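You operate a simulated robot arm through the tools that you are given. There is no shell and no other tool. Be economical: measure what you need, move in short steps, check, and stop when the job is done.

You are at the controls of a simulated two-armed robot. One attempt, no reset.

Task
Put two of the strainers from the middle of the desk on the red field of the sorting table. Press the zero key of the drive unit three times. Push the table drawer shut. Take the small carton from the top of the stock table and leave it on the lower shelf of the blue table. Put two of the large yellow caps from the top of the stock table on the bottom shelf of the tall rack. Do these in any order. Set down upright: small carton, large yellow cap.

Only the result counts: the job must be done as asked and must still hold three seconds after the hand-in. Knocking over, shifting, dropping, spilling or breaking anything else fails it. Lids that push on must go on centred and level and be pressed home; caps that screw on are set level and turned clockwise until they are tight.

Robot
Two 7-joint arms with two-finger grippers on one trunk, on a base that drives. Base frame: it is fixed to the floor where the robot stands at the start and does not move with it; the origin is under the middle of the robot, x ahead of it, y to its left, z up; the surface under the hand at the start is at about z = 850. Readings come in mm, rad, newtons and seconds.
The left shoulder is at the start at [60, 179, 1113], the right one opposite. With the tool pointing down near the work surface each hand reaches from about 280 to 660 mm from the robot's upright axis, wherever it stands, measured 20 degrees to its own side. Places, roughly: bottom shelf of the tall rack [400, -4400, 400]; large yellow cap (3x6x3 cm) [-1900, -3800, 900]; lower shelf of the blue table [-1500, -2800, 300]; red field of the sorting table [300, -2100, 800]; small carton [-1500, -4000, 1000]; strainer (3x3x3 cm) [400, 300, 900]; table drawer [-1300, -3700, 800]; zero key of the drive unit [400, 1700, 1100]. Payload 1.96 kg a hand.
Tool frame (each hand has its own): the origin (TCP) lies between the finger pads and is the grasp point; the fingertips stand 20 mm ahead of it; z points along the fingers, y is the line along which they close. Largest opening 72 mm; the body of the gripper starts 38 mm behind the TCP.
Orientation is that of the tool frame in the base frame, as a unit quaternion [w, x, y, z]. With the fingers straight down and closing along the base's y, the tool's x points along the base's -x, its y along +y and its z along -z.

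Tools
- The arms move only by the tool send_rows. It takes "left_motion", "right_motion" or both (then of equal length, played together; a hand with none holds still); each is text: rows parted by semicolons, each of 7 numbers parted by spaces: the shift along the tool's x, y, z in units of 250 mm (1.0 is 250 mm), then the turn, a rotation vector about the tool's x, y, z in units of 45 degrees (1.0 is 45 degrees), then the gripper command, from -1 (fully open) to 1 (shut), values between in proportion. In form: tx ty tz wx wy wz jaw; .... A call has 1 to 12 rows; each row is the pose to reach, as a shift and turn from the pose commanded when the call began, along the tool's axes at that moment. A call with a number of a shift or a turn outside -1 to 1 is refused whole. Each row takes 0.2 s and may step no farther than 50 mm and 0.15 rad from the row before; otherwise, or with a gripper value out of range, the whole call is refused. Where a pose cannot be reached the arm comes as near as it can. A force on the tool above 40 N (or 10 N above the force at the start of the call, whichever is more), or a blocked arm, ends the call early, and 0.2 s more pass. The fingers move at their own pace (about 153 mm/s each) and stop on an object; they squeeze with about 38 N. The grip force told is the motor's: it shows also when the fingers shut on nothing. Time passes only in rows, and 0.2 s behind the last, so rows that repeat a pose let the fingers close. It gives the time, the measured TCP pose, the force on the tool (base axes), the opening and the grip force at its end, in the units of the frame above (readings bear some noise), with the torque about the TCP (base axes, N m) and any sound that the robot's microphone picked up.
- Cameras (640 x 400 px; columns grow to the right, rows downward): "scene" is now at [5, 34.8, 1656.3]; the picture's right is [0.48, -0.88, 0.00], its down [-0.72, -0.39, -0.58] and it looks along [0.51, 0.27, -0.82] (base axes); focal length 255 px, centre (320, 200). "left" rides on the left gripper at [71, -19, -82] in its tool frame; the picture's right is [0.26, 0.97, 0.00], its down [-0.67, 0.18, -0.72] and it looks along [-0.69, 0.19, 0.70] (tool axes); focal length 280 px, centre (320, 200). "right" rides on the right gripper at [71, 19, -82] in its tool frame; the picture's right is [-0.26, 0.97, 0.00], its down [-0.67, -0.18, -0.72] and it looks along [-0.69, -0.19, 0.70] (tool axes); focal length 280 px, centre (320, 200). There is no depth. A picture from a camera that has moved, and an enlarged one, comes with that camera's place and axes in the base frame and with its lens.
- snapshot(camera): a new picture of that camera. It takes no simulated time.
- lift_body(by): slides the trunk up (or, below 0, down) by that many mm; the arms and the scene camera ride with it, the base frame stays. It gives what a move gives, with no picture.
- steer(legs): drives the robot by 1 to 6 legs, each [ahead, left, turn to the left] in mm, mm and rad, along the robot's own axes; the way and the turn of a leg run together, so that a leg with both is an arc; at most 1500 mm and 3.142 rad a leg. The arms and the cameras ride along, it lands a little off, and it stops where it bumps. It gives what a move gives.
- pan_tilt(pan, tilt): turns the head with the scene camera to pan (to the left, within 1.501 rad either way) and tilt (down, from -0.506 to 1.204), counted from straight ahead of the robot. It gives what a move gives.
- enlarge(camera, box): a new picture of the part [left, top, right, bottom] of that camera's present view, enlarged. It takes no simulated time.
- sign_off(): hands the job in; it is judged then, once.

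Go step by step. Nothing tells you exact positions but the pictures and the camera data: compare them with the known pose of the tool, close in by small moves and look again before you grip or let go. The budget is 186 turns and 174 pictures, counting those below and the enlarged ones. Unless the task says otherwise, let go and move clear before handing in.

The tools are called after ">>>" as name(argument=value, ...) on one line, values as JSON. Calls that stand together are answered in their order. send_rows: Moves the arms, as the interface text tells. Its arguments: {"type":"object","properties":{"left_motion":{"type":"string"},"right_motion":{"type":"string"}},"required":[]} The other tools are called the same way: lift_body (by) slides the trunk up or down; steer (legs) drives the base; pan_tilt (pan, tilt) turns the head that bears the scene camera; snapshot (camera) takes a picture; enlarge (camera, box) takes an enlarged picture of a part of a camera's view; sign_off () hands the job in.

At the start:

```text
clock: 0.0
left_ee_pos: [266.8, 378.3, 1146.1]
left_tcp_rot: [0.001, -0.001, 1.0, 0.001]
left_force: [0.2, 0.1, 0.8]
left_torque: [-0.01, -0.03, -0.01]
left_width: 72.1
left_grasp_force: 0.1
right_ee_pos: [339.2, -4.9, 1106.4]
right_tcp_rot: [0.001, -0.001, 1.0, 0.0]
right_force: [0.5, -0.1, -0.5]
right_torque: [0.0, -0.02, 0.02]
right_width: 72.0
right_grasp_force: 0.0
trunk travel left (down, up): [-758.0, 232.0]
robot x, y, heading: [-1.0, -1.2, 0.0]
head pan, tilt: [0.496, 0.956]
```

scene: 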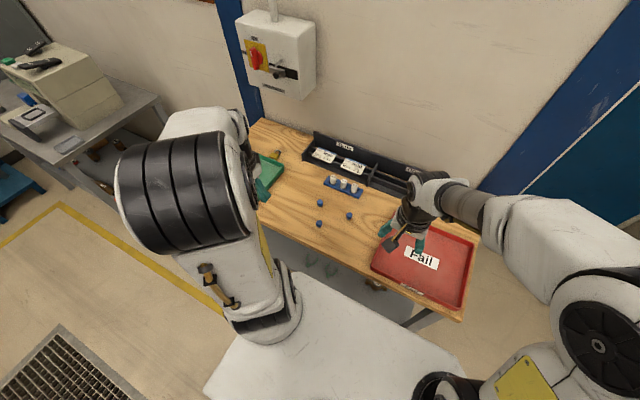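
right: 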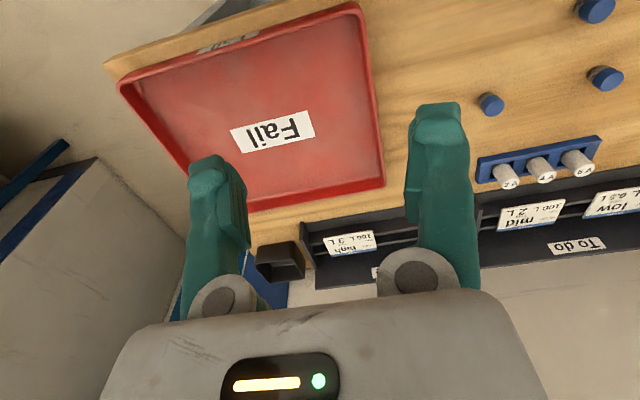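
left: 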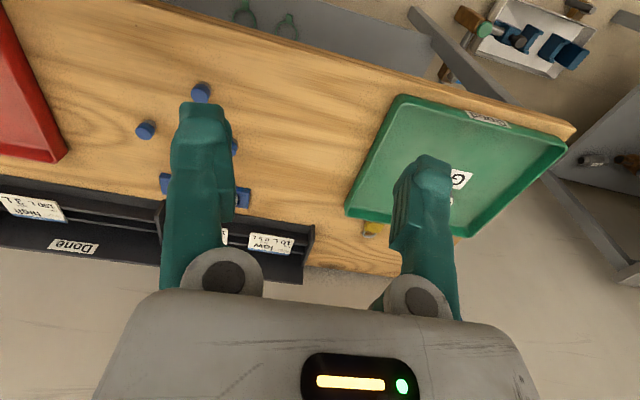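

I see a desk with three small blue cylinders (likely strainers) in the middle and three white items in a blue rack. I'll look closer before picking.

>>> enlarge(camera="scene", box=[240, 120, 480, 270])

>>> enlarge(camera="right", box=[460, 0, 640, 200])

```text
2.67 times, centred on (360, 195) of scene
camera zoom: at [5.0, 34.8, 1656.3], right [0.48, -0.88, 0.0], down [-0.72, -0.39, -0.58], along [0.51, 0.27, -0.82], focal length 680 px, centre (213, 213)
```

zoom: 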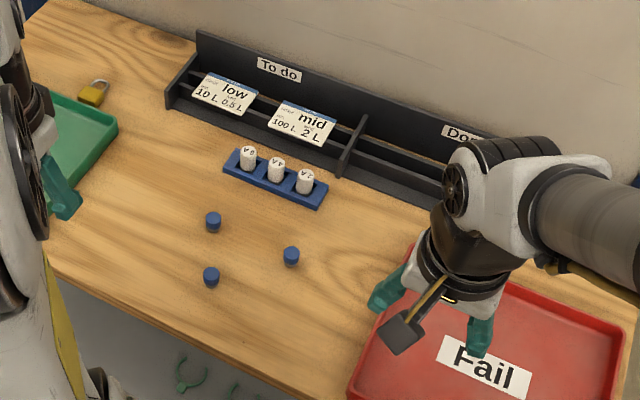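

```text
2.00 times, centred on (550, 100) of right
camera zoom: at [268.4, 13.4, 1187.8], right [0.26, 0.97, 0.0], down [0.67, -0.18, 0.72], along [0.69, -0.19, -0.7], focal length 561 px, centre (-140, 400)
```

zoom: 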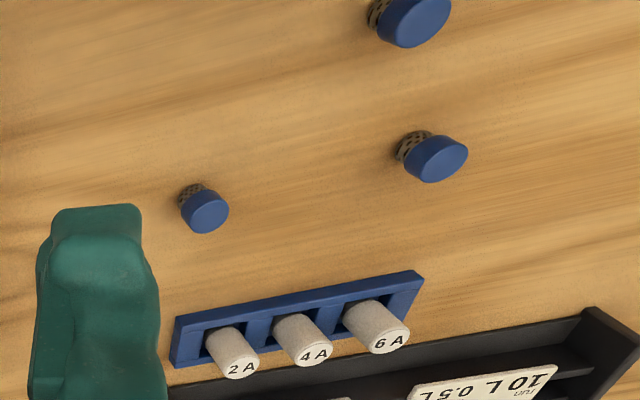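

The strainers are the three blue-topped meshes, at about (482,167), (401,247), (481,287). First I'll look around to the left at the drive unit.

>>> pan_tilt(pan=1.3, tilt=0.5)

>>> snapshot(camera="scene")

>>> pan_tilt(pan=-1.3, tilt=0.4)

>>> snapshot(camera="scene")

```text
clock: 1.1
left_ee_pos: [268.9, 377.0, 1146.8]
left_tcp_rot: [0.001, 0.0, 1.0, 0.001]
left_force: [0.3, -0.4, -0.3]
left_torque: [-0.03, 0.01, 0.0]
left_width: 71.9
left_grasp_force: 0.0
right_ee_pos: [338.9, -7.4, 1106.6]
right_tcp_rot: [-0.001, 0.001, 1.0, 0.0]
right_force: [0.5, -0.2, 0.2]
right_torque: [-0.01, 0.01, 0.0]
right_width: 72.0
right_grasp_force: 0.1
trunk travel left (down, up): [-758.0, 232.0]
robot x, y, heading: [0.1, 2.6, -0.0]
head pan, tilt: [1.3, 0.499]
```

```text
168 pictures are left
camera scene: at [-34.2, 88.0, 1694.2], right [0.96, -0.27, 0.0], down [-0.13, -0.46, -0.88], along [0.24, 0.85, -0.48], focal length 255 px, centre (320, 200)
```

scene: 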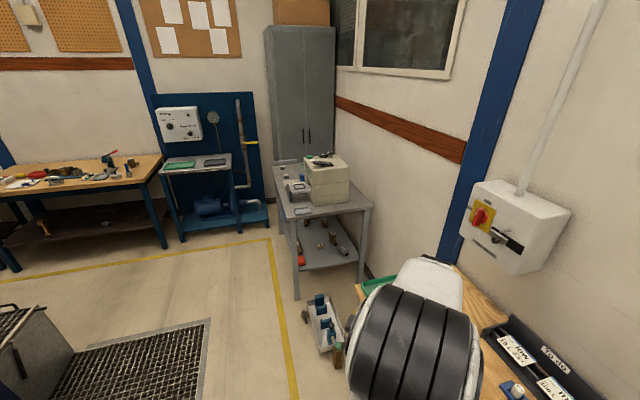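

```text
clock: 3.5
left_ee_pos: [267.5, 378.3, 1146.3]
left_tcp_rot: [0.001, -0.001, 1.0, 0.001]
left_force: [0.0, -0.1, -0.5]
left_torque: [0.04, 0.02, 0.01]
left_width: 72.2
left_grasp_force: 0.0
right_ee_pos: [339.1, -6.2, 1105.1]
right_tcp_rot: [-0.001, 0.0, 1.0, 0.001]
right_force: [0.9, -0.4, -0.6]
right_torque: [0.01, 0.0, 0.02]
right_width: 71.9
right_grasp_force: 0.0
trunk travel left (down, up): [-758.0, 232.0]
robot x, y, heading: [-0.7, 1.5, -0.001]
head pan, tilt: [-1.3, 0.4]
```

```text
167 pictures are left
camera scene: at [-33.8, -88.9, 1703.4], right [-0.96, -0.27, 0.0], down [-0.1, 0.37, -0.92], along [0.25, -0.89, -0.39], focal length 255 px, centre (320, 200)
```

scene: 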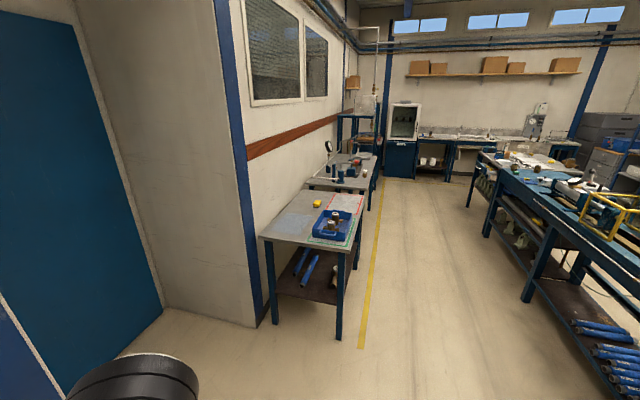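

The drive unit is probably on the gray table to the left. I'll look closer at it and at the way.

>>> enlarge(camera="scene", box=[240, 130, 440, 330])

>>> enlarge(camera="scene", box=[380, 80, 640, 243])

>>> pan_tilt(pan=1.3, tilt=0.6)

>>> enlarge(camera="scene", box=[260, 80, 380, 260])

```text
2.00 times, centred on (340, 230) of scene
camera zoom: at [-33.8, -88.9, 1703.4], right [-0.96, -0.27, 0.0], down [-0.1, 0.37, -0.92], along [0.25, -0.89, -0.39], focal length 510 px, centre (280, 140)
```

zoom: 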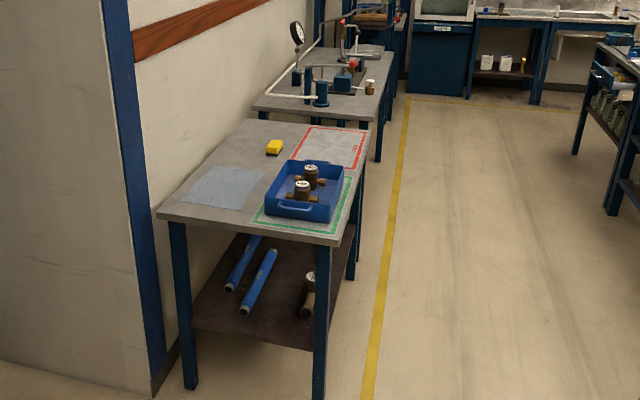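

```text
2.45 times, centred on (510, 162) of scene
camera zoom: at [-33.8, -88.9, 1703.4], right [-0.96, -0.27, 0.0], down [-0.1, 0.37, -0.92], along [0.25, -0.89, -0.39], focal length 626 px, centre (-146, 294)
```

zoom: 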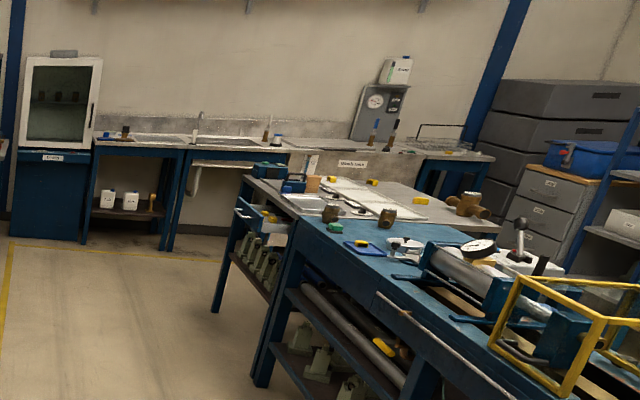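

```text
clock: 5.8
left_ee_pos: [266.6, 377.2, 1147.6]
left_tcp_rot: [0.001, 0.0, 1.0, 0.001]
left_force: [0.1, -0.1, -0.4]
left_torque: [-0.01, 0.01, -0.01]
left_width: 71.8
left_grasp_force: 0.0
right_ee_pos: [339.8, -6.4, 1106.5]
right_tcp_rot: [0.0, 0.0, 1.0, 0.0]
right_force: [0.2, 0.5, 0.0]
right_torque: [-0.01, 0.03, -0.01]
right_width: 72.1
right_grasp_force: 0.0
trunk travel left (down, up): [-758.0, 232.0]
robot x, y, heading: [-1.5, 3.0, 0.0]
head pan, tilt: [1.3, 0.6]
```

```text
2.22 times, centred on (320, 170) of scene
camera zoom: at [-34.9, 85.5, 1685.1], right [0.96, -0.27, 0.0], down [-0.15, -0.54, -0.83], along [0.22, 0.8, -0.56], focal length 567 px, centre (320, 267)
```

zoom: 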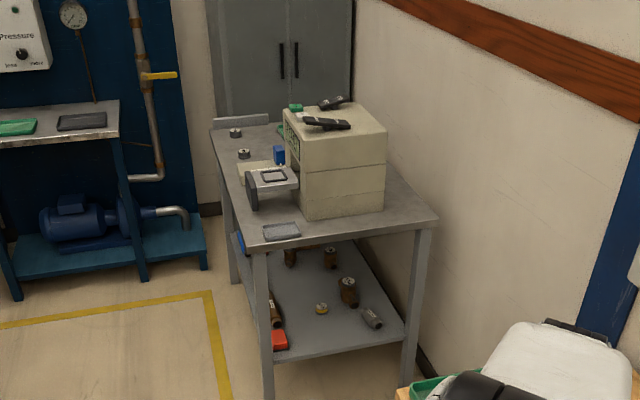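

The beige box on the gray table is the drive unit, its panel facing −x. I'll back off and drive left to see it.

>>> steer(legs=[[-420, 0, 0], [0, 1450, 0]])

>>> pan_tilt(pan=0.2, tilt=0.6)

>>> snapshot(camera="scene")

```text
clock: 15.2
left_ee_pos: [-150.0, 1826.9, 1147.5]
left_tcp_rot: [0.002, 0.001, 1.0, 0.0]
left_force: [0.6, -0.3, 0.1]
left_torque: [0.01, 0.01, 0.01]
left_width: 72.0
left_grasp_force: 0.0
right_ee_pos: [-78.7, 1443.3, 1106.6]
right_tcp_rot: [0.0, 0.002, 1.0, 0.0]
right_force: [0.3, -0.3, 1.0]
right_torque: [0.02, 0.01, 0.02]
right_width: 71.9
right_grasp_force: 0.1
trunk travel left (down, up): [-758.0, 232.0]
robot x, y, heading: [-416.1, 1446.5, -0.001]
head pan, tilt: [1.3, 0.6]
```

```text
clock: 16.5
left_ee_pos: [-151.1, 1826.6, 1146.4]
left_tcp_rot: [0.001, 0.001, 1.0, 0.001]
left_force: [-0.5, 0.4, -0.5]
left_torque: [-0.02, -0.01, -0.02]
left_width: 72.0
left_grasp_force: 0.1
right_ee_pos: [-80.5, 1443.7, 1107.0]
right_tcp_rot: [0.0, 0.0, 1.0, 0.0]
right_force: [0.0, -0.6, 0.1]
right_torque: [-0.03, -0.03, 0.0]
right_width: 72.1
right_grasp_force: 0.0
trunk travel left (down, up): [-758.0, 232.0]
robot x, y, heading: [-420.7, 1450.5, -0.004]
head pan, tilt: [0.201, 0.6]
```

```text
163 pictures are left
camera scene: at [-391.1, 1467.3, 1685.1], right [0.2, -0.98, 0.0], down [-0.55, -0.11, -0.83], along [0.81, 0.16, -0.56], focal length 255 px, centre (320, 200)
```

scene: 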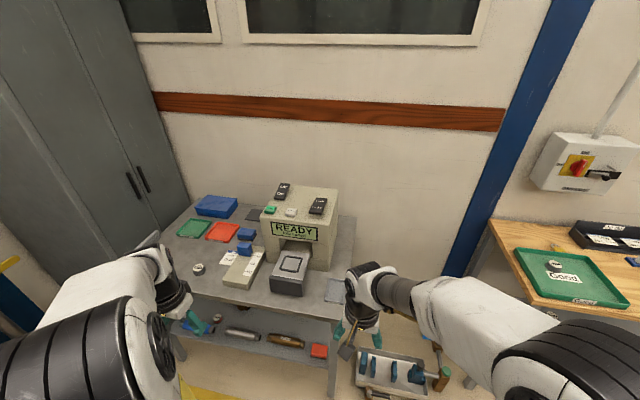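

>>> enlarge(camera="scene", box=[220, 160, 370, 310])

```text
2.67 times, centred on (295, 235) of scene
camera zoom: at [-391.1, 1467.3, 1685.1], right [0.2, -0.98, 0.0], down [-0.55, -0.11, -0.83], along [0.81, 0.16, -0.56], focal length 680 px, centre (387, 107)
```

zoom: 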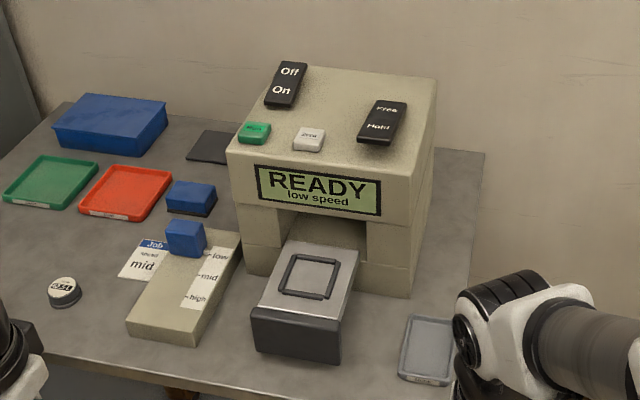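

The white "Zero" key is on top of the unit near (350,1728). I'll raise the trunk for clearance and move in so the left hand can press it.

>>> lift_body(by=150)

>>> steer(legs=[[0, 150, 0], [300, 0, 0]])

>>> pan_tilt(pan=0.1, tilt=1.0)

>>> snapshot(camera="scene")

>>> snapshot(camera="left")

```text
clock: 18.3
left_ee_pos: [-150.4, 1826.5, 1296.5]
left_tcp_rot: [0.001, 0.001, 1.0, 0.001]
left_force: [0.3, -0.6, -0.1]
left_torque: [0.0, -0.04, 0.0]
left_width: 71.8
left_grasp_force: 0.0
right_ee_pos: [-81.1, 1443.5, 1256.0]
right_tcp_rot: [0.0, 0.001, 1.0, 0.001]
right_force: [-0.4, 0.2, -0.1]
right_torque: [0.0, -0.02, 0.01]
right_width: 71.9
right_grasp_force: 0.1
trunk travel left (down, up): [-908.0, 82.0]
robot x, y, heading: [-418.1, 1450.3, -0.005]
head pan, tilt: [0.201, 0.6]
```

```text
clock: 21.3
left_ee_pos: [147.4, 1977.4, 1298.4]
left_tcp_rot: [0.002, 0.001, 1.0, 0.0]
left_force: [0.0, 0.2, 0.7]
left_torque: [0.01, -0.03, 0.01]
left_width: 71.8
left_grasp_force: 0.1
right_ee_pos: [217.3, 1593.9, 1256.8]
right_tcp_rot: [0.0, 0.001, 1.0, 0.0]
right_force: [-0.6, -0.3, -0.7]
right_torque: [0.0, -0.03, -0.03]
right_width: 72.0
right_grasp_force: 0.0
trunk travel left (down, up): [-908.0, 82.0]
robot x, y, heading: [-120.3, 1598.8, -0.003]
head pan, tilt: [0.201, 0.6]
```

```text
clock: 22.2
left_ee_pos: [149.5, 1976.7, 1296.8]
left_tcp_rot: [0.001, 0.0, 1.0, 0.001]
left_force: [-0.2, -0.5, -0.1]
left_torque: [0.02, 0.01, 0.01]
left_width: 72.2
left_grasp_force: 0.1
right_ee_pos: [221.3, 1594.2, 1256.1]
right_tcp_rot: [-0.001, 0.001, 1.0, 0.0]
right_force: [-0.2, 0.5, -0.5]
right_torque: [0.01, 0.05, -0.04]
right_width: 72.1
right_grasp_force: 0.0
trunk travel left (down, up): [-908.0, 82.0]
robot x, y, heading: [-119.5, 1601.1, 0.003]
head pan, tilt: [0.099, 1.0]
```

```text
161 pictures are left
camera scene: at [-108.4, 1607.5, 1803.2], right [0.1, -1.0, 0.0], down [-0.84, -0.08, -0.54], along [0.54, 0.05, -0.84], focal length 255 px, centre (320, 200)
```

scene: 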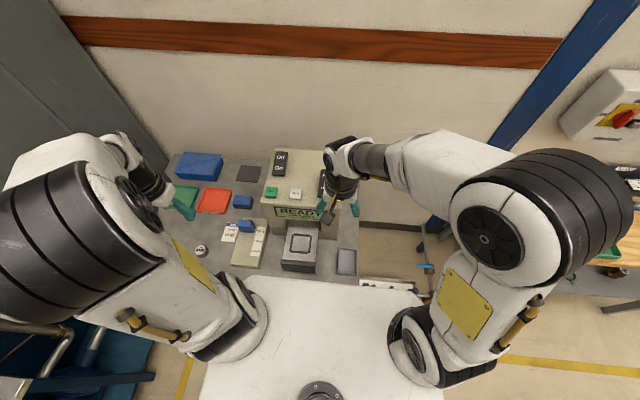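

```text
160 pictures are left
camera left: at [77.6, 1957.6, 1378.4], right [-0.26, 0.97, 0.0], down [0.67, 0.18, 0.72], along [0.69, 0.19, -0.7], focal length 280 px, centre (320, 200)
```

left: 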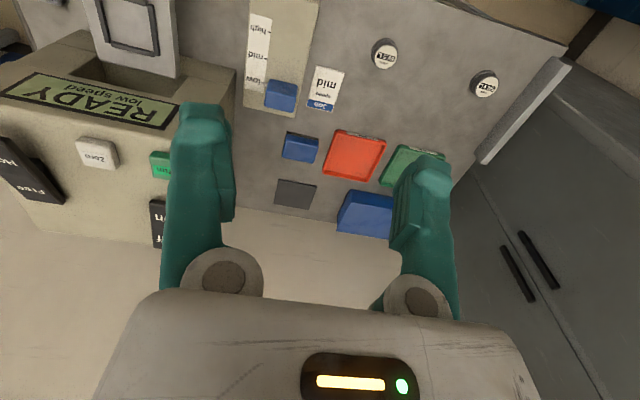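

I'll move the left hand, fingers shut, above the key and swing the right hand aside.

>>> send_rows(left_motion="-0.1 -0.121 0.05 0 0 0 1; -0.2 -0.242 0.1 0 0 0 1; -0.3 -0.363 0.15 0 0 0 1; -0.4 -0.484 0.2 0 0 0 1; -0.5 -0.605 0.25 0 0 0 1; -0.6 -0.726 0.3 0 0 0 1; -0.7 -0.847 0.35 0 0 0 1; -0.8 -0.968 0.4 0 0 0 1; -0.8 -0.968 0.4 0 0 0 1", right_motion="0 -0.1 0 0 0 0 -1; 0 -0.2 0 0 0 0 -1; 0 -0.3 0 0 0 0 -1; 0 -0.4 0 0 0 0 -1; 0 -0.5 0 0 0 0 -1; 0 -0.6 0 0 0 0 -1; 0 -0.7 0 0 0 0 -1; 0 -0.7 0 0 0 0 -1; 0 -0.7 0 0 0 0 -1")

>>> snapshot(camera="left")

>>> snapshot(camera="scene")

```text
clock: 24.2
left_ee_pos: [349.3, 1735.3, 1195.6]
left_tcp_rot: [0.001, 0.002, 1.0, 0.001]
left_force: [0.4, -0.1, 0.7]
left_torque: [-0.02, 0.01, -0.02]
left_width: 0.1
left_grasp_force: 29.5
right_ee_pos: [219.4, 1420.3, 1256.4]
right_tcp_rot: [-0.001, 0.001, 1.0, 0.001]
right_force: [-0.5, 0.2, 0.5]
right_torque: [-0.05, 0.04, 0.03]
right_width: 71.7
right_grasp_force: 0.1
trunk travel left (down, up): [-908.0, 82.0]
robot x, y, heading: [-123.9, 1601.3, -0.006]
head pan, tilt: [0.099, 1.0]
```

```text
159 pictures are left
camera left: at [277.4, 1716.0, 1278.0], right [-0.26, 0.97, 0.0], down [0.67, 0.18, 0.72], along [0.69, 0.19, -0.7], focal length 280 px, centre (320, 200)
```

left: 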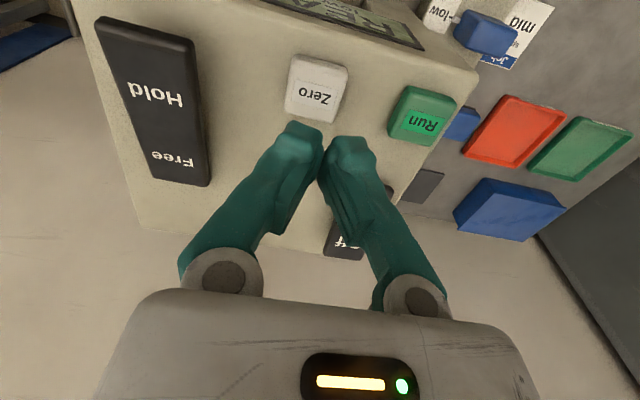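

```text
158 pictures are left
camera scene: at [-110.2, 1608.2, 1803.1], right [0.1, -1.0, 0.0], down [-0.84, -0.08, -0.54], along [0.54, 0.05, -0.84], focal length 255 px, centre (320, 200)
```

scene: 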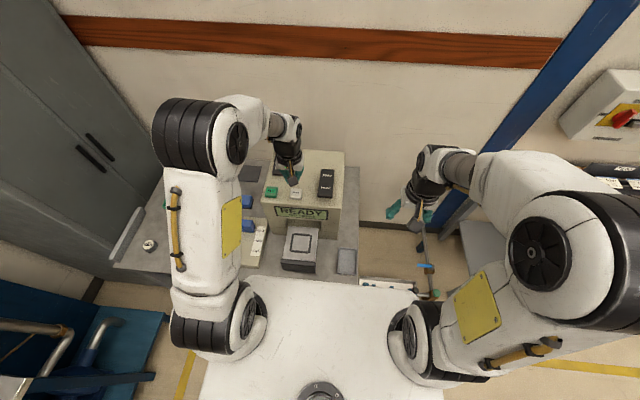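

The fingertips are almost right above the Zero key. I'll go down near it, then feel for contact.

>>> send_rows(left_motion="-0.018 0 0.1 0 0 0 1; -0.018 0 0.2 0 0 0 1; -0.018 0 0.22 0 0 0 1")

>>> snapshot(camera="left")

```text
clock: 25.0
left_ee_pos: [353.0, 1735.7, 1140.7]
left_tcp_rot: [0.002, 0.0, 1.0, 0.002]
left_force: [-0.1, -0.8, 0.2]
left_torque: [0.0, 0.0, 0.02]
left_width: 0.0
left_grasp_force: 29.8
right_ee_pos: [219.2, 1418.5, 1255.8]
right_tcp_rot: [0.0, 0.001, 1.0, 0.0]
right_force: [0.7, 0.6, -1.2]
right_torque: [0.02, -0.03, 0.02]
right_width: 72.0
right_grasp_force: 0.0
trunk travel left (down, up): [-908.0, 82.0]
robot x, y, heading: [-119.1, 1597.2, 0.001]
head pan, tilt: [0.099, 1.0]
```

```text
157 pictures are left
camera left: at [281.2, 1715.8, 1223.3], right [-0.26, 0.97, 0.0], down [0.67, 0.18, 0.72], along [0.69, 0.19, -0.7], focal length 280 px, centre (320, 200)
```

left: 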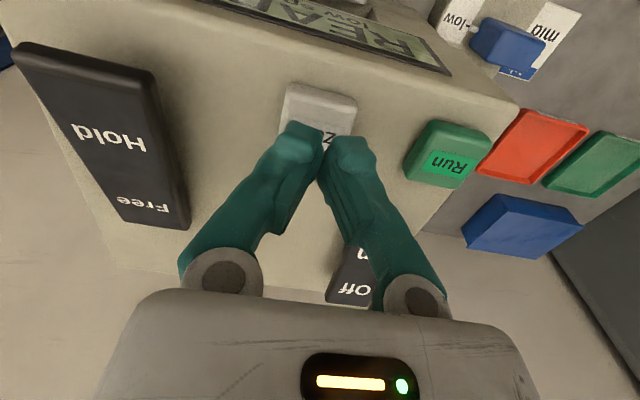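

Tip is about 15 mm above the key; I'll shift 5 mm toward the front and feel downward.

>>> send_rows(left_motion="0.02 0 0 0 0 0 1; 0.02 0 0.02 0 0 0 1; 0.02 0 0.036 0 0 0 1")

>>> snapshot(camera="left")

```text
clock: 25.8
left_ee_pos: [349.2, 1734.6, 1132.3]
left_tcp_rot: [0.002, 0.001, 1.0, 0.002]
left_force: [0.4, 1.5, 0.0]
left_torque: [0.01, 0.0, -0.02]
left_width: 0.1
left_grasp_force: 30.1
right_ee_pos: [219.2, 1419.0, 1256.1]
right_tcp_rot: [0.0, 0.001, 1.0, 0.0]
right_force: [0.2, 0.2, -0.4]
right_torque: [0.0, -0.03, 0.02]
right_width: 71.9
right_grasp_force: 0.1
trunk travel left (down, up): [-908.0, 82.0]
robot x, y, heading: [-124.0, 1601.5, -0.002]
head pan, tilt: [0.099, 1.0]
```

```text
156 pictures are left
camera left: at [277.1, 1715.5, 1214.2], right [-0.26, 0.97, 0.0], down [0.67, 0.18, 0.72], along [0.69, 0.19, -0.7], focal length 280 px, centre (320, 200)
```

left: 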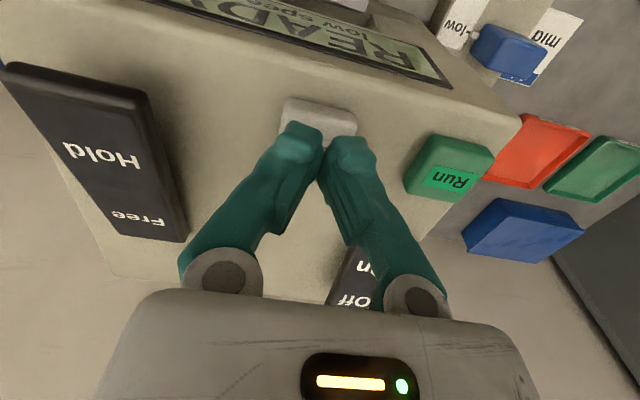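

Well placed over the key. Now one press: down in small steps.

>>> send_rows(left_motion="0 0 0.016 0 0 0 1; 0 0 0.028 0 0 0 1; 0 0 0.04 0 0 0 1; 0 0 0.052 0 0 0 1")

```text
clock: 26.8
left_ee_pos: [349.6, 1735.5, 1118.3]
left_tcp_rot: [0.001, 0.001, 1.0, 0.001]
left_force: [-0.7, 0.1, 0.8]
left_torque: [0.0, 0.02, 0.02]
left_width: 0.0
left_grasp_force: 29.0
right_ee_pos: [218.3, 1418.5, 1256.8]
right_tcp_rot: [0.0, 0.002, 1.0, -0.001]
right_force: [-0.8, -0.5, 0.0]
right_torque: [-0.01, 0.02, -0.01]
right_width: 71.9
right_grasp_force: 0.0
trunk travel left (down, up): [-908.0, 82.0]
robot x, y, heading: [-117.6, 1601.1, -0.006]
head pan, tilt: [0.099, 1.0]
```

>>> send_rows(left_motion="0 0 0.012 0 0 0 1; 0 0 0.024 0 0 0 1; 0 0 0.036 0 0 0 1; 0 0 0.036 0 0 0 1")

>>> snapshot(camera="left")

```text
clock: 27.8
left_ee_pos: [349.2, 1736.5, 1109.6]
left_tcp_rot: [0.001, 0.001, 1.0, 0.0]
left_force: [-0.6, -0.3, 0.4]
left_torque: [0.02, 0.0, -0.02]
left_width: 0.0
left_grasp_force: 29.4
right_ee_pos: [219.8, 1419.7, 1257.1]
right_tcp_rot: [0.0, 0.001, 1.0, 0.001]
right_force: [-0.1, 0.3, 0.5]
right_torque: [0.01, 0.03, 0.01]
right_width: 72.0
right_grasp_force: 0.2
trunk travel left (down, up): [-908.0, 82.0]
robot x, y, heading: [-122.5, 1599.2, -0.007]
head pan, tilt: [0.099, 1.0]
```

```text
155 pictures are left
camera left: at [276.6, 1715.3, 1192.4], right [-0.26, 0.97, 0.0], down [0.67, 0.18, 0.72], along [0.69, 0.19, -0.7], focal length 280 px, centre (320, 200)
```

left: 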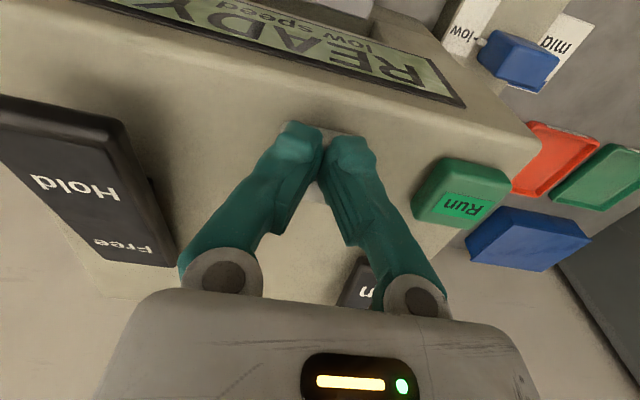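

No contact yet; continuing down slowly.

>>> send_rows(left_motion="0 0 0.012 0 0 0 1; 0 0 0.024 0 0 0 1; 0 0 0.036 0 0 0 1; 0 0 0.048 0 0 0 1")

>>> snapshot(camera="left")

```text
clock: 28.8
left_ee_pos: [348.6, 1734.4, 1099.1]
left_tcp_rot: [0.002, 0.001, 1.0, 0.001]
left_force: [1.2, -0.1, 3.0]
left_torque: [0.0, -0.02, 0.07]
left_width: 6.3
left_grasp_force: 29.6
right_ee_pos: [218.6, 1419.4, 1256.4]
right_tcp_rot: [0.0, 0.001, 1.0, 0.001]
right_force: [0.1, -0.3, 1.0]
right_torque: [0.0, 0.03, 0.0]
right_width: 72.1
right_grasp_force: 0.0
trunk travel left (down, up): [-908.0, 82.0]
robot x, y, heading: [-119.7, 1597.8, -0.004]
head pan, tilt: [0.099, 1.0]
heard: click
```

```text
154 pictures are left
camera left: at [276.7, 1715.3, 1180.5], right [-0.26, 0.97, 0.0], down [0.67, 0.18, 0.72], along [0.69, 0.19, -0.7], focal length 280 px, centre (320, 200)
```

left: 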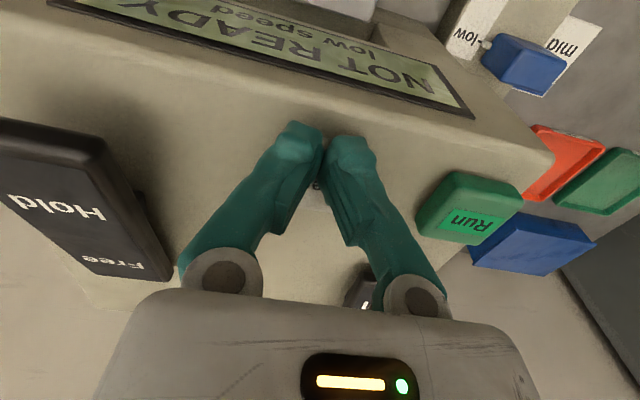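

A click was heard: first press. Releasing and checking.

>>> send_rows(left_motion="0 0 -0.03 0 0 0 1; 0 0 -0.06 0 0 0 1; 0 0 -0.06 0 0 0 1; 0 0 -0.06 0 0 0 1")

>>> snapshot(camera="left")

```text
clock: 29.8
left_ee_pos: [348.8, 1734.6, 1113.8]
left_tcp_rot: [0.001, 0.001, 1.0, 0.001]
left_force: [0.3, -0.1, -0.3]
left_torque: [-0.01, 0.0, 0.02]
left_width: 0.0
left_grasp_force: 29.5
right_ee_pos: [218.9, 1418.6, 1256.6]
right_tcp_rot: [0.0, 0.001, 1.0, 0.0]
right_force: [0.4, 0.2, 0.1]
right_torque: [0.01, -0.03, 0.01]
right_width: 71.8
right_grasp_force: 0.1
trunk travel left (down, up): [-908.0, 82.0]
robot x, y, heading: [-119.4, 1599.1, -0.001]
head pan, tilt: [0.099, 1.0]
```

```text
153 pictures are left
camera left: at [276.3, 1715.6, 1195.4], right [-0.26, 0.97, 0.0], down [0.67, 0.18, 0.72], along [0.69, 0.19, -0.7], focal length 280 px, centre (320, 200)
```

left: 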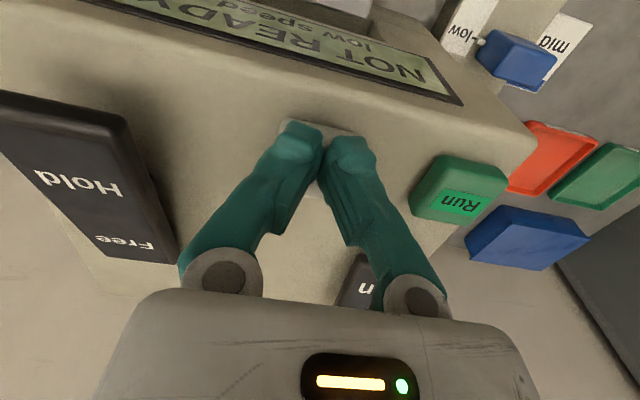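

Key released. Second press, same depth.

>>> send_rows(left_motion="0 0 0.03 0 0 0 1; 0 0 0.05 0 0 0 1; 0 0 0.062 0 0 0 1; 0 0 0.03 0 0 0 1; 0 0 0 0 0 0 1; 0 0 0 0 0 0 1")

>>> snapshot(camera="left")

```text
clock: 31.2
left_ee_pos: [348.3, 1734.4, 1113.0]
left_tcp_rot: [0.001, 0.001, 1.0, 0.001]
left_force: [0.2, -0.4, 0.2]
left_torque: [0.0, -0.02, -0.03]
left_width: 0.2
left_grasp_force: 29.1
right_ee_pos: [218.7, 1419.6, 1256.8]
right_tcp_rot: [0.0, 0.001, 1.0, 0.0]
right_force: [0.2, -0.5, -0.5]
right_torque: [0.04, 0.0, 0.03]
right_width: 71.7
right_grasp_force: 0.0
trunk travel left (down, up): [-908.0, 82.0]
robot x, y, heading: [-122.5, 1600.8, 0.001]
head pan, tilt: [0.099, 1.0]
heard: click
```

```text
152 pictures are left
camera left: at [276.1, 1715.2, 1195.4], right [-0.26, 0.97, 0.0], down [0.67, 0.18, 0.72], along [0.69, 0.19, -0.7], focal length 280 px, centre (320, 200)
```

left: 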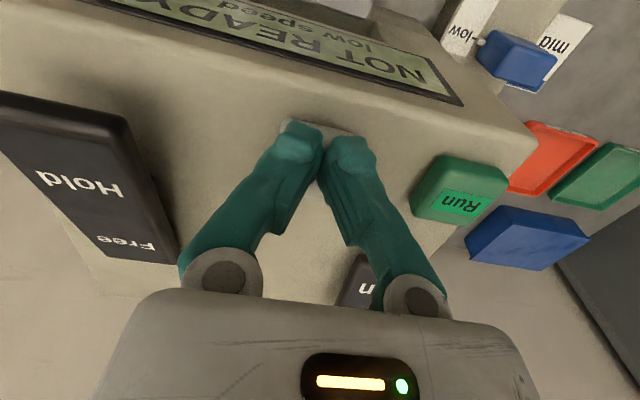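

Second click heard. Third press.

>>> send_rows(left_motion="0 0 0.03 0 0 0 1; 0 0 0.05 0 0 0 1; 0 0 0.062 0 0 0 1; 0 0 0.03 0 0 0 1; 0 0 0 0 0 0 1; 0 0 -0.1 0 0 0 1; 0 0 -0.3 0 0 0 1; 0 0 -0.5 0 0 0 1")

>>> snapshot(camera="left")

```text
clock: 33.0
left_ee_pos: [345.4, 1734.1, 1239.8]
left_tcp_rot: [0.001, 0.001, 1.0, 0.001]
left_force: [0.0, -0.8, 0.1]
left_torque: [0.03, -0.02, 0.01]
left_width: 0.0
left_grasp_force: 29.7
right_ee_pos: [217.6, 1419.6, 1255.6]
right_tcp_rot: [0.001, 0.0, 1.0, 0.0]
right_force: [-0.6, 0.7, 0.0]
right_torque: [-0.02, -0.01, 0.0]
right_width: 72.1
right_grasp_force: 0.1
trunk travel left (down, up): [-908.0, 82.0]
robot x, y, heading: [-120.1, 1603.1, -0.006]
head pan, tilt: [0.099, 1.0]
heard: click
```

```text
151 pictures are left
camera left: at [273.9, 1714.9, 1320.8], right [-0.26, 0.97, 0.0], down [0.67, 0.18, 0.72], along [0.69, 0.19, -0.7], focal length 280 px, centre (320, 200)
```

left: 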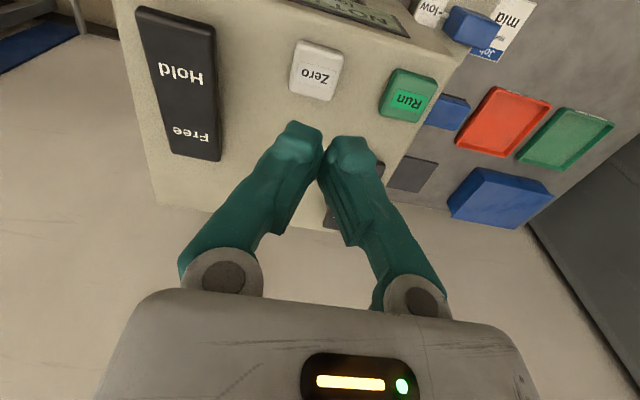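

Three clicks heard and the key is free again. Now I back off, lower the trunk, and return to the desk for two strainers.

>>> steer(legs=[[-300, 0, 0], [0, -1380, 0]])

>>> lift_body(by=-150)

>>> send_rows(left_motion="0.1 0.1 0 0 0 0 -1; 0.2 0.2 0 0 0 0 -1; 0.3 0.3 0 0 0 0 -1; 0.4 0.4 0 0 0 0 -1; 0.5 0.5 0 0 0 0 -1")

>>> steer(legs=[[420, 0, 0]])

>>> pan_tilt(pan=0.0, tilt=0.9)

>>> snapshot(camera="scene")

>>> snapshot(camera="right")

>>> snapshot(camera="left")

```text
clock: 41.6
left_ee_pos: [35.0, 334.3, 1239.2]
left_tcp_rot: [0.001, 0.005, 1.0, 0.001]
left_force: [0.4, -0.3, 0.2]
left_torque: [0.01, 0.0, 0.02]
left_width: 0.0
left_grasp_force: 29.8
right_ee_pos: [-95.3, 18.9, 1257.4]
right_tcp_rot: [0.001, 0.006, 1.0, 0.0]
right_force: [-0.2, 1.3, 0.3]
right_torque: [-0.01, 0.01, -0.03]
right_width: 72.0
right_grasp_force: 0.1
trunk travel left (down, up): [-908.0, 82.0]
robot x, y, heading: [-434.5, 207.1, -0.012]
head pan, tilt: [0.099, 1.0]
```

```text
clock: 43.3
left_ee_pos: [35.6, 333.1, 1088.5]
left_tcp_rot: [0.0, 0.005, 1.0, 0.002]
left_force: [0.3, 0.3, -0.1]
left_torque: [0.01, 0.02, 0.0]
left_width: 0.0
left_grasp_force: 29.4
right_ee_pos: [-96.0, 19.7, 1107.1]
right_tcp_rot: [0.0, 0.006, 1.0, 0.001]
right_force: [0.0, -0.4, 0.2]
right_torque: [0.05, 0.01, 0.04]
right_width: 71.9
right_grasp_force: 0.1
trunk travel left (down, up): [-758.0, 232.0]
robot x, y, heading: [-433.6, 201.5, -0.007]
head pan, tilt: [0.099, 1.0]
```

```text
clock: 44.5
left_ee_pos: [-90.3, 461.9, 1089.4]
left_tcp_rot: [0.002, 0.006, 1.0, 0.0]
left_force: [0.0, -0.1, 0.4]
left_torque: [0.0, -0.02, -0.02]
left_width: 72.2
left_grasp_force: 0.1
right_ee_pos: [-95.8, 20.0, 1106.7]
right_tcp_rot: [0.0, 0.005, 1.0, 0.001]
right_force: [0.0, 0.6, 0.3]
right_torque: [0.02, -0.06, 0.0]
right_width: 72.2
right_grasp_force: 0.1
trunk travel left (down, up): [-758.0, 232.0]
robot x, y, heading: [-434.6, 203.8, -0.008]
head pan, tilt: [0.099, 1.0]
```

```text
clock: 47.1
left_ee_pos: [334.9, 455.8, 1089.3]
left_tcp_rot: [0.002, 0.005, 1.0, 0.001]
left_force: [0.2, 0.1, 0.4]
left_torque: [0.0, -0.01, 0.01]
left_width: 72.1
left_grasp_force: 0.1
right_ee_pos: [328.5, 14.7, 1107.2]
right_tcp_rot: [0.0, 0.005, 1.0, 0.001]
right_force: [-1.2, 0.3, -0.1]
right_torque: [0.01, 0.02, 0.02]
right_width: 71.9
right_grasp_force: 0.0
trunk travel left (down, up): [-758.0, 232.0]
robot x, y, heading: [-8.2, 198.2, -0.016]
head pan, tilt: [0.099, 1.0]
```

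```text
clock: 47.8
left_ee_pos: [334.7, 456.9, 1089.5]
left_tcp_rot: [0.001, 0.006, 1.0, 0.002]
left_force: [0.4, 0.3, 0.3]
left_torque: [0.01, -0.02, 0.01]
left_width: 72.2
left_grasp_force: 0.0
right_ee_pos: [329.0, 13.9, 1106.3]
right_tcp_rot: [0.0, 0.005, 1.0, 0.001]
right_force: [-0.3, 0.2, -0.3]
right_torque: [0.02, -0.01, -0.03]
right_width: 72.1
right_grasp_force: 0.0
trunk travel left (down, up): [-758.0, 232.0]
robot x, y, heading: [-8.6, 199.7, -0.008]
head pan, tilt: [0.0, 0.901]
```

```text
150 pictures are left
camera scene: at [8.3, 198.4, 1660.3], right [-0.01, -1.0, 0.0], down [-0.78, 0.01, -0.62], along [0.62, -0.01, -0.78], focal length 255 px, centre (320, 200)
```

scene: 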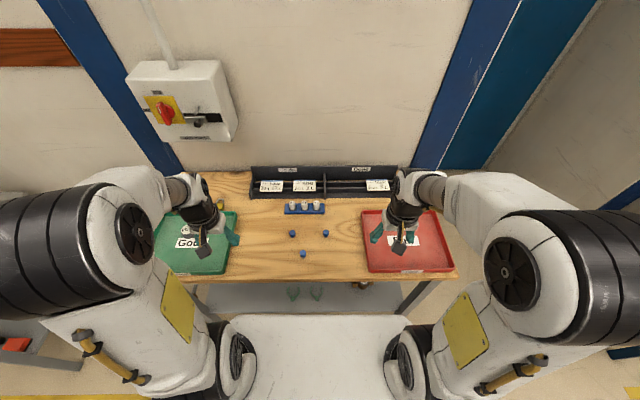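

```text
149 pictures are left
camera right: at [257.8, 34.0, 1187.9], right [0.27, 0.96, 0.0], down [0.67, -0.19, 0.72], along [0.69, -0.19, -0.7], focal length 280 px, centre (320, 200)
```

right: 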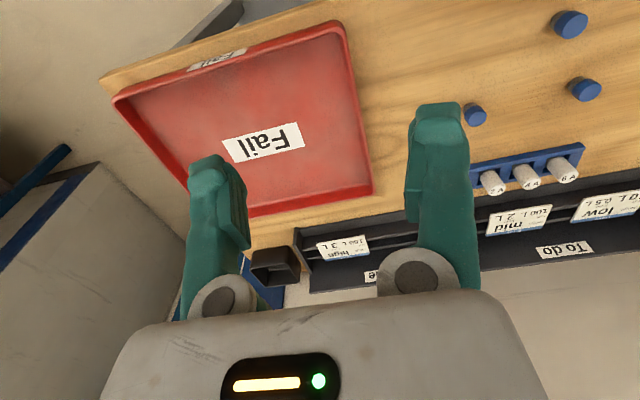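

```text
148 pictures are left
camera left: at [263.0, 437.6, 1170.7], right [-0.25, 0.97, 0.0], down [0.67, 0.17, 0.72], along [0.69, 0.18, -0.7], focal length 280 px, centre (320, 200)
```

left: 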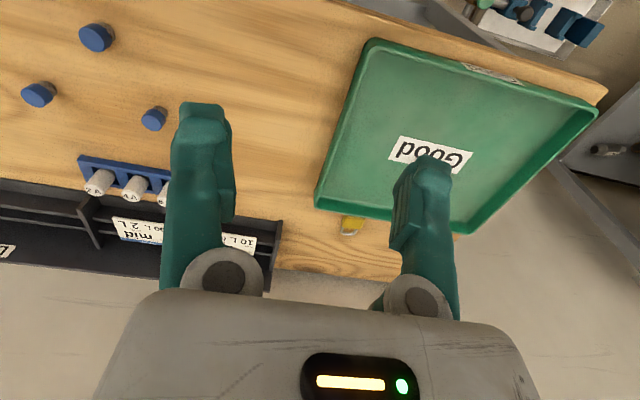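

Strainer A ≈ (476,170) for the right hand, C ≈ (473,292) for the left. Moving the right hand above A.

>>> send_rows(right_motion="-0.1 0.103 0.09 0 0 0 -1; -0.2 0.206 0.18 0 0 0 -1; -0.3 0.31 0.27 0 0 0 -1; -0.4 0.413 0.36 0 0 0 -1; -0.5 0.517 0.45 0 0 0 -1; -0.596 0.62 0.544 0 0 0 -1; -0.596 0.62 0.544 0 0 0 -1")

>>> snapshot(camera="right")

```text
clock: 49.4
left_ee_pos: [333.8, 455.3, 1090.1]
left_tcp_rot: [0.002, 0.005, 1.0, 0.002]
left_force: [0.0, -0.4, 0.2]
left_torque: [0.01, -0.01, -0.01]
left_width: 72.2
left_grasp_force: 0.0
right_ee_pos: [479.4, 167.7, 970.8]
right_tcp_rot: [0.0, 0.005, 1.0, 0.0]
right_force: [-0.1, -0.9, 0.4]
right_torque: [0.03, -0.03, -0.01]
right_width: 72.1
right_grasp_force: 0.1
trunk travel left (down, up): [-758.0, 232.0]
robot x, y, heading: [-8.5, 198.7, -0.013]
head pan, tilt: [0.0, 0.901]
```

```text
147 pictures are left
camera right: at [407.6, 186.8, 1051.7], right [0.27, 0.96, 0.0], down [0.67, -0.19, 0.72], along [0.69, -0.19, -0.7], focal length 280 px, centre (320, 200)
```

right: 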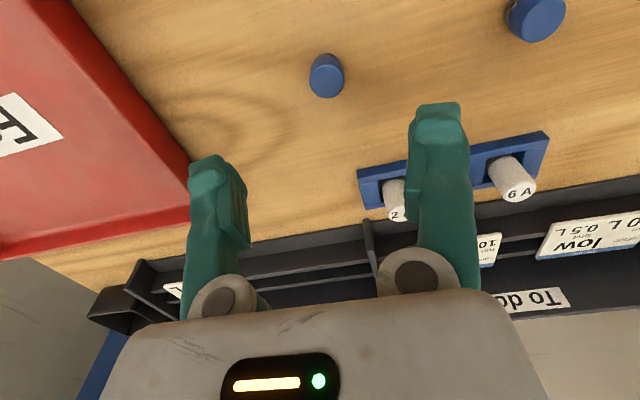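

>>> send_rows(right_motion="0.018 0.018 0.1 0 0 0 -1; 0.018 0.018 0.2 0 0 0 -1; 0.018 0.018 0.28 0 0 0 -1; 0.018 0.018 0.28 0 0 0 -1")

>>> snapshot(camera="right")

```text
clock: 50.4
left_ee_pos: [334.7, 457.1, 1088.4]
left_tcp_rot: [0.0, 0.005, 1.0, 0.001]
left_force: [0.3, 0.0, -0.9]
left_torque: [0.0, -0.02, -0.03]
left_width: 71.7
left_grasp_force: 0.2
right_ee_pos: [473.9, 172.7, 899.3]
right_tcp_rot: [0.0, 0.005, 1.0, 0.0]
right_force: [0.1, 0.2, 0.6]
right_torque: [-0.04, 0.02, 0.01]
right_width: 72.2
right_grasp_force: 0.0
trunk travel left (down, up): [-758.0, 232.0]
robot x, y, heading: [-11.3, 198.6, -0.01]
head pan, tilt: [0.0, 0.901]
```

```text
146 pictures are left
camera right: at [403.0, 191.8, 981.3], right [0.27, 0.96, 0.0], down [0.67, -0.19, 0.72], along [0.69, -0.2, -0.7], focal length 280 px, centre (320, 200)
```

right: 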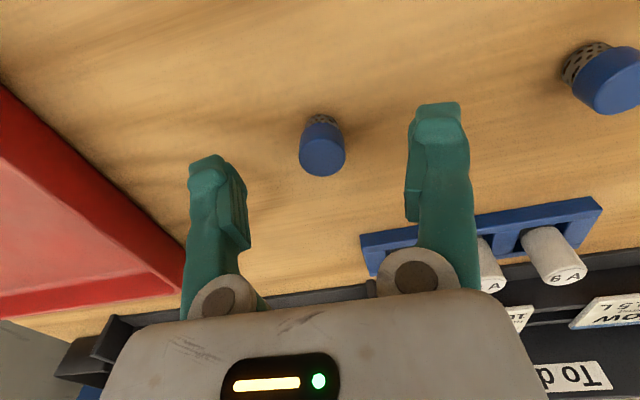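

Centred. Descend and grip A, then lift.

>>> send_rows(right_motion="-0.008 0 0.05 0 0 0 -1; -0.008 0 0.1 0 0 0 -1; -0.008 0 0.1 0 0 0 0; -0.008 0 0.1 0 0 0 1; -0.008 0 0.1 0 0 0 1; -0.008 0 0.1 0 0 0 1")

>>> snapshot(camera="right")

```text
clock: 51.8
left_ee_pos: [334.1, 456.2, 1089.1]
left_tcp_rot: [0.002, 0.005, 1.0, 0.001]
left_force: [0.0, 0.8, -0.5]
left_torque: [-0.01, -0.01, 0.03]
left_width: 71.9
left_grasp_force: 0.2
right_ee_pos: [475.5, 171.6, 875.2]
right_tcp_rot: [0.0, 0.005, 1.0, 0.0]
right_force: [-0.2, -0.1, 0.6]
right_torque: [-0.01, 0.0, -0.01]
right_width: 14.9
right_grasp_force: 37.8
trunk travel left (down, up): [-758.0, 232.0]
robot x, y, heading: [-6.8, 199.6, -0.013]
head pan, tilt: [0.0, 0.901]
```

```text
145 pictures are left
camera right: at [405.5, 192.0, 957.2], right [0.27, 0.96, 0.0], down [0.67, -0.19, 0.72], along [0.69, -0.2, -0.7], focal length 280 px, centre (320, 200)
```

right: 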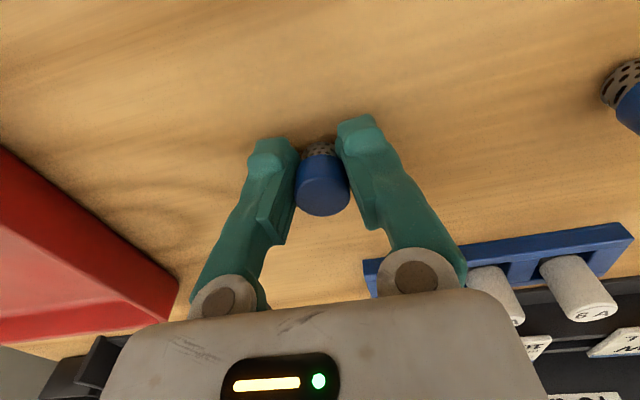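

Strainer A gripped. Lift it and move to the right side, while the left hand heads above C.

>>> send_rows(right_motion="0 0 -0.15 0 0 0 1; 0 0 -0.3 0 0 0 1; 0 0 -0.5 0 0 0 1; 0.1 -0.15 -0.6 0 0 0 1; 0.2 -0.3 -0.7 0 0 0 1; 0.3 -0.45 -0.75 0 0 0 1; 0.4 -0.6 -0.8 0 0 0 1; 0.5 -0.75 -0.8 0 0 0 1; 0.5 -0.75 -0.8 0 0 0 1; 0.5 -0.75 -0.8 0 0 0 1; 0.5 -0.75 -0.8 0 0 0 1; 0.5 -0.75 -0.8 0 0 0 1", left_motion="0 0 0 0 0 0 -1; 0 0 0 0 0 0 -1; 0 0 0 0 0 0 -1; 0 0 0 0 0 0 -1; 0 0 0 0 0 0 -1; -0.1 -0.11 0.09 0 0 0 -1; -0.2 -0.22 0.18 0 0 0 -1; -0.3 -0.33 0.27 0 0 0 -1; -0.4 -0.44 0.36 0 0 0 -1; -0.5 -0.55 0.42 0 0 0 -1; -0.556 -0.656 0.48 0 0 0 -1; -0.556 -0.656 0.48 0 0 0 -1")

>>> snapshot(camera="left")

>>> snapshot(camera="right")

```text
refused: row 4 steps farther than a row can; nothing moved
```

```text
144 pictures are left
camera left: at [262.6, 437.6, 1170.8], right [-0.25, 0.97, 0.0], down [0.67, 0.17, 0.72], along [0.69, 0.18, -0.7], focal length 280 px, centre (320, 200)
```

left: 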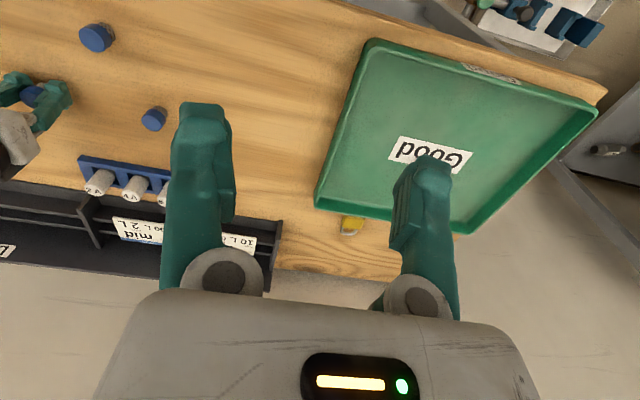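

```text
143 pictures are left
camera right: at [405.5, 192.0, 957.2], right [0.27, 0.96, 0.0], down [0.67, -0.19, 0.72], along [0.69, -0.2, -0.7], focal length 280 px, centre (320, 200)
```

right: 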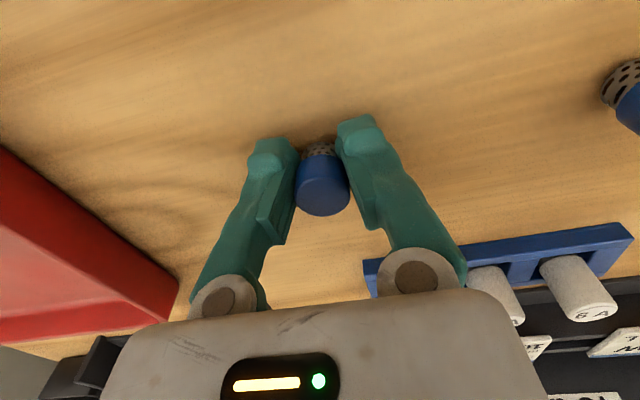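

A row step was a touch too long; resending with shorter steps.

>>> send_rows(right_motion="0 0 -0.15 0 0 0 1; 0 0 -0.3 0 0 0 1; 0 0 -0.48 0 0 0 1; 0.08 -0.12 -0.56 0 0 0 1; 0.16 -0.26 -0.62 0 0 0 1; 0.24 -0.4 -0.68 0 0 0 1; 0.32 -0.54 -0.72 0 0 0 1; 0.4 -0.68 -0.76 0 0 0 1; 0.45 -0.75 -0.76 0 0 0 1; 0.45 -0.75 -0.76 0 0 0 1; 0.45 -0.75 -0.76 0 0 0 1; 0.45 -0.75 -0.76 0 0 0 1", left_motion="0 0 0 0 0 0 -1; 0 0 0 0 0 0 -1; 0 0 0 0 0 0 -1; 0 0 0 0 0 0 -1; 0 0 0 0 0 0 -1; -0.1 -0.11 0.09 0 0 0 -1; -0.2 -0.22 0.18 0 0 0 -1; -0.3 -0.33 0.27 0 0 0 -1; -0.4 -0.44 0.36 0 0 0 -1; -0.5 -0.55 0.42 0 0 0 -1; -0.556 -0.656 0.48 0 0 0 -1; -0.556 -0.656 0.48 0 0 0 -1")

>>> snapshot(camera="left")

>>> snapshot(camera="right")

```text
clock: 54.4
left_ee_pos: [471.3, 291.0, 968.2]
left_tcp_rot: [0.001, 0.005, 1.0, 0.0]
left_force: [0.4, 0.4, -0.2]
left_torque: [-0.04, -0.01, 0.04]
left_width: 71.9
left_grasp_force: 0.0
right_ee_pos: [361.0, -13.1, 1064.9]
right_tcp_rot: [0.0, 0.005, 1.0, 0.0]
right_force: [0.3, 0.0, -0.2]
right_torque: [-0.01, 0.02, 0.02]
right_width: 14.4
right_grasp_force: 38.1
trunk travel left (down, up): [-758.0, 232.0]
robot x, y, heading: [-11.4, 197.7, -0.007]
head pan, tilt: [0.0, 0.901]
```

```text
142 pictures are left
camera left: at [400.1, 272.4, 1050.8], right [-0.25, 0.97, 0.0], down [0.67, 0.17, 0.72], along [0.69, 0.18, -0.7], focal length 280 px, centre (320, 200)
```

left: 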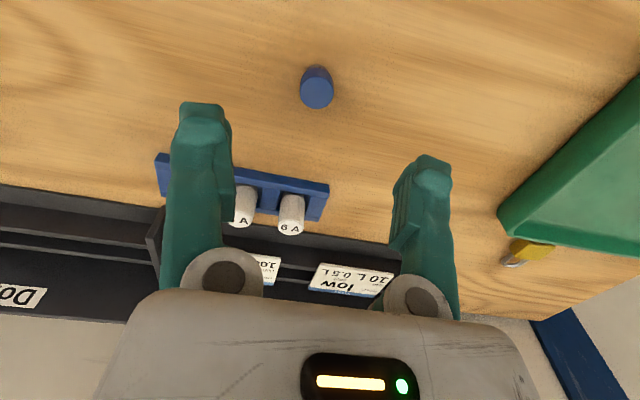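

```text
141 pictures are left
camera right: at [289.6, 5.9, 1147.4], right [0.27, 0.96, 0.0], down [0.67, -0.19, 0.72], along [0.69, -0.2, -0.7], focal length 280 px, centre (320, 200)
```

right: 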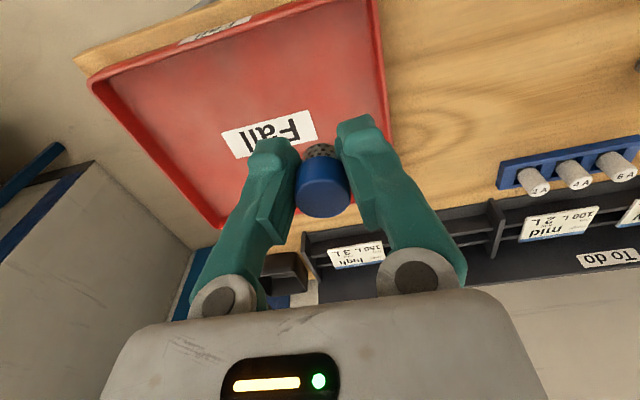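

>>> send_rows(left_motion="-0.01 -0.004 0.15 0 0 0 -1; -0.01 -0.004 0.26 0 0 0 -1; -0.01 -0.004 0.3 0 0 0 -1; -0.01 -0.004 0.3 0 0 0 -1")

>>> snapshot(camera="left")

```text
clock: 55.4
left_ee_pos: [476.5, 290.1, 892.4]
left_tcp_rot: [0.001, 0.005, 1.0, 0.002]
left_force: [1.0, -0.3, 0.3]
left_torque: [0.02, -0.02, -0.02]
left_width: 72.1
left_grasp_force: 0.1
right_ee_pos: [361.0, -14.4, 1067.0]
right_tcp_rot: [0.0, 0.006, 1.0, 0.0]
right_force: [0.4, -1.0, -1.0]
right_torque: [0.0, -0.02, 0.03]
right_width: 14.8
right_grasp_force: 38.3
trunk travel left (down, up): [-758.0, 232.0]
robot x, y, heading: [-10.8, 198.3, -0.013]
head pan, tilt: [0.0, 0.901]
```

```text
140 pictures are left
camera left: at [403.2, 271.2, 975.0], right [-0.25, 0.97, 0.0], down [0.67, 0.17, 0.72], along [0.69, 0.18, -0.7], focal length 280 px, centre (320, 200)
```

left: 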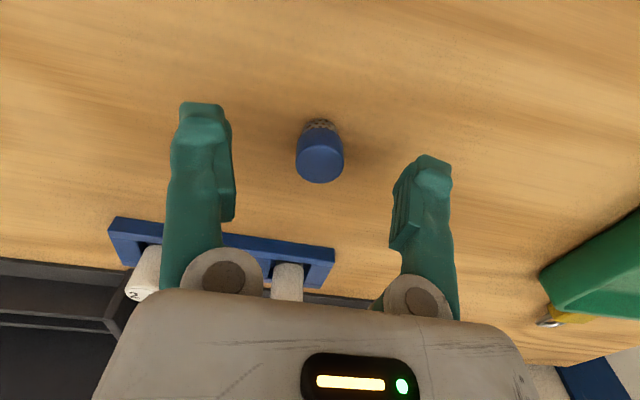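

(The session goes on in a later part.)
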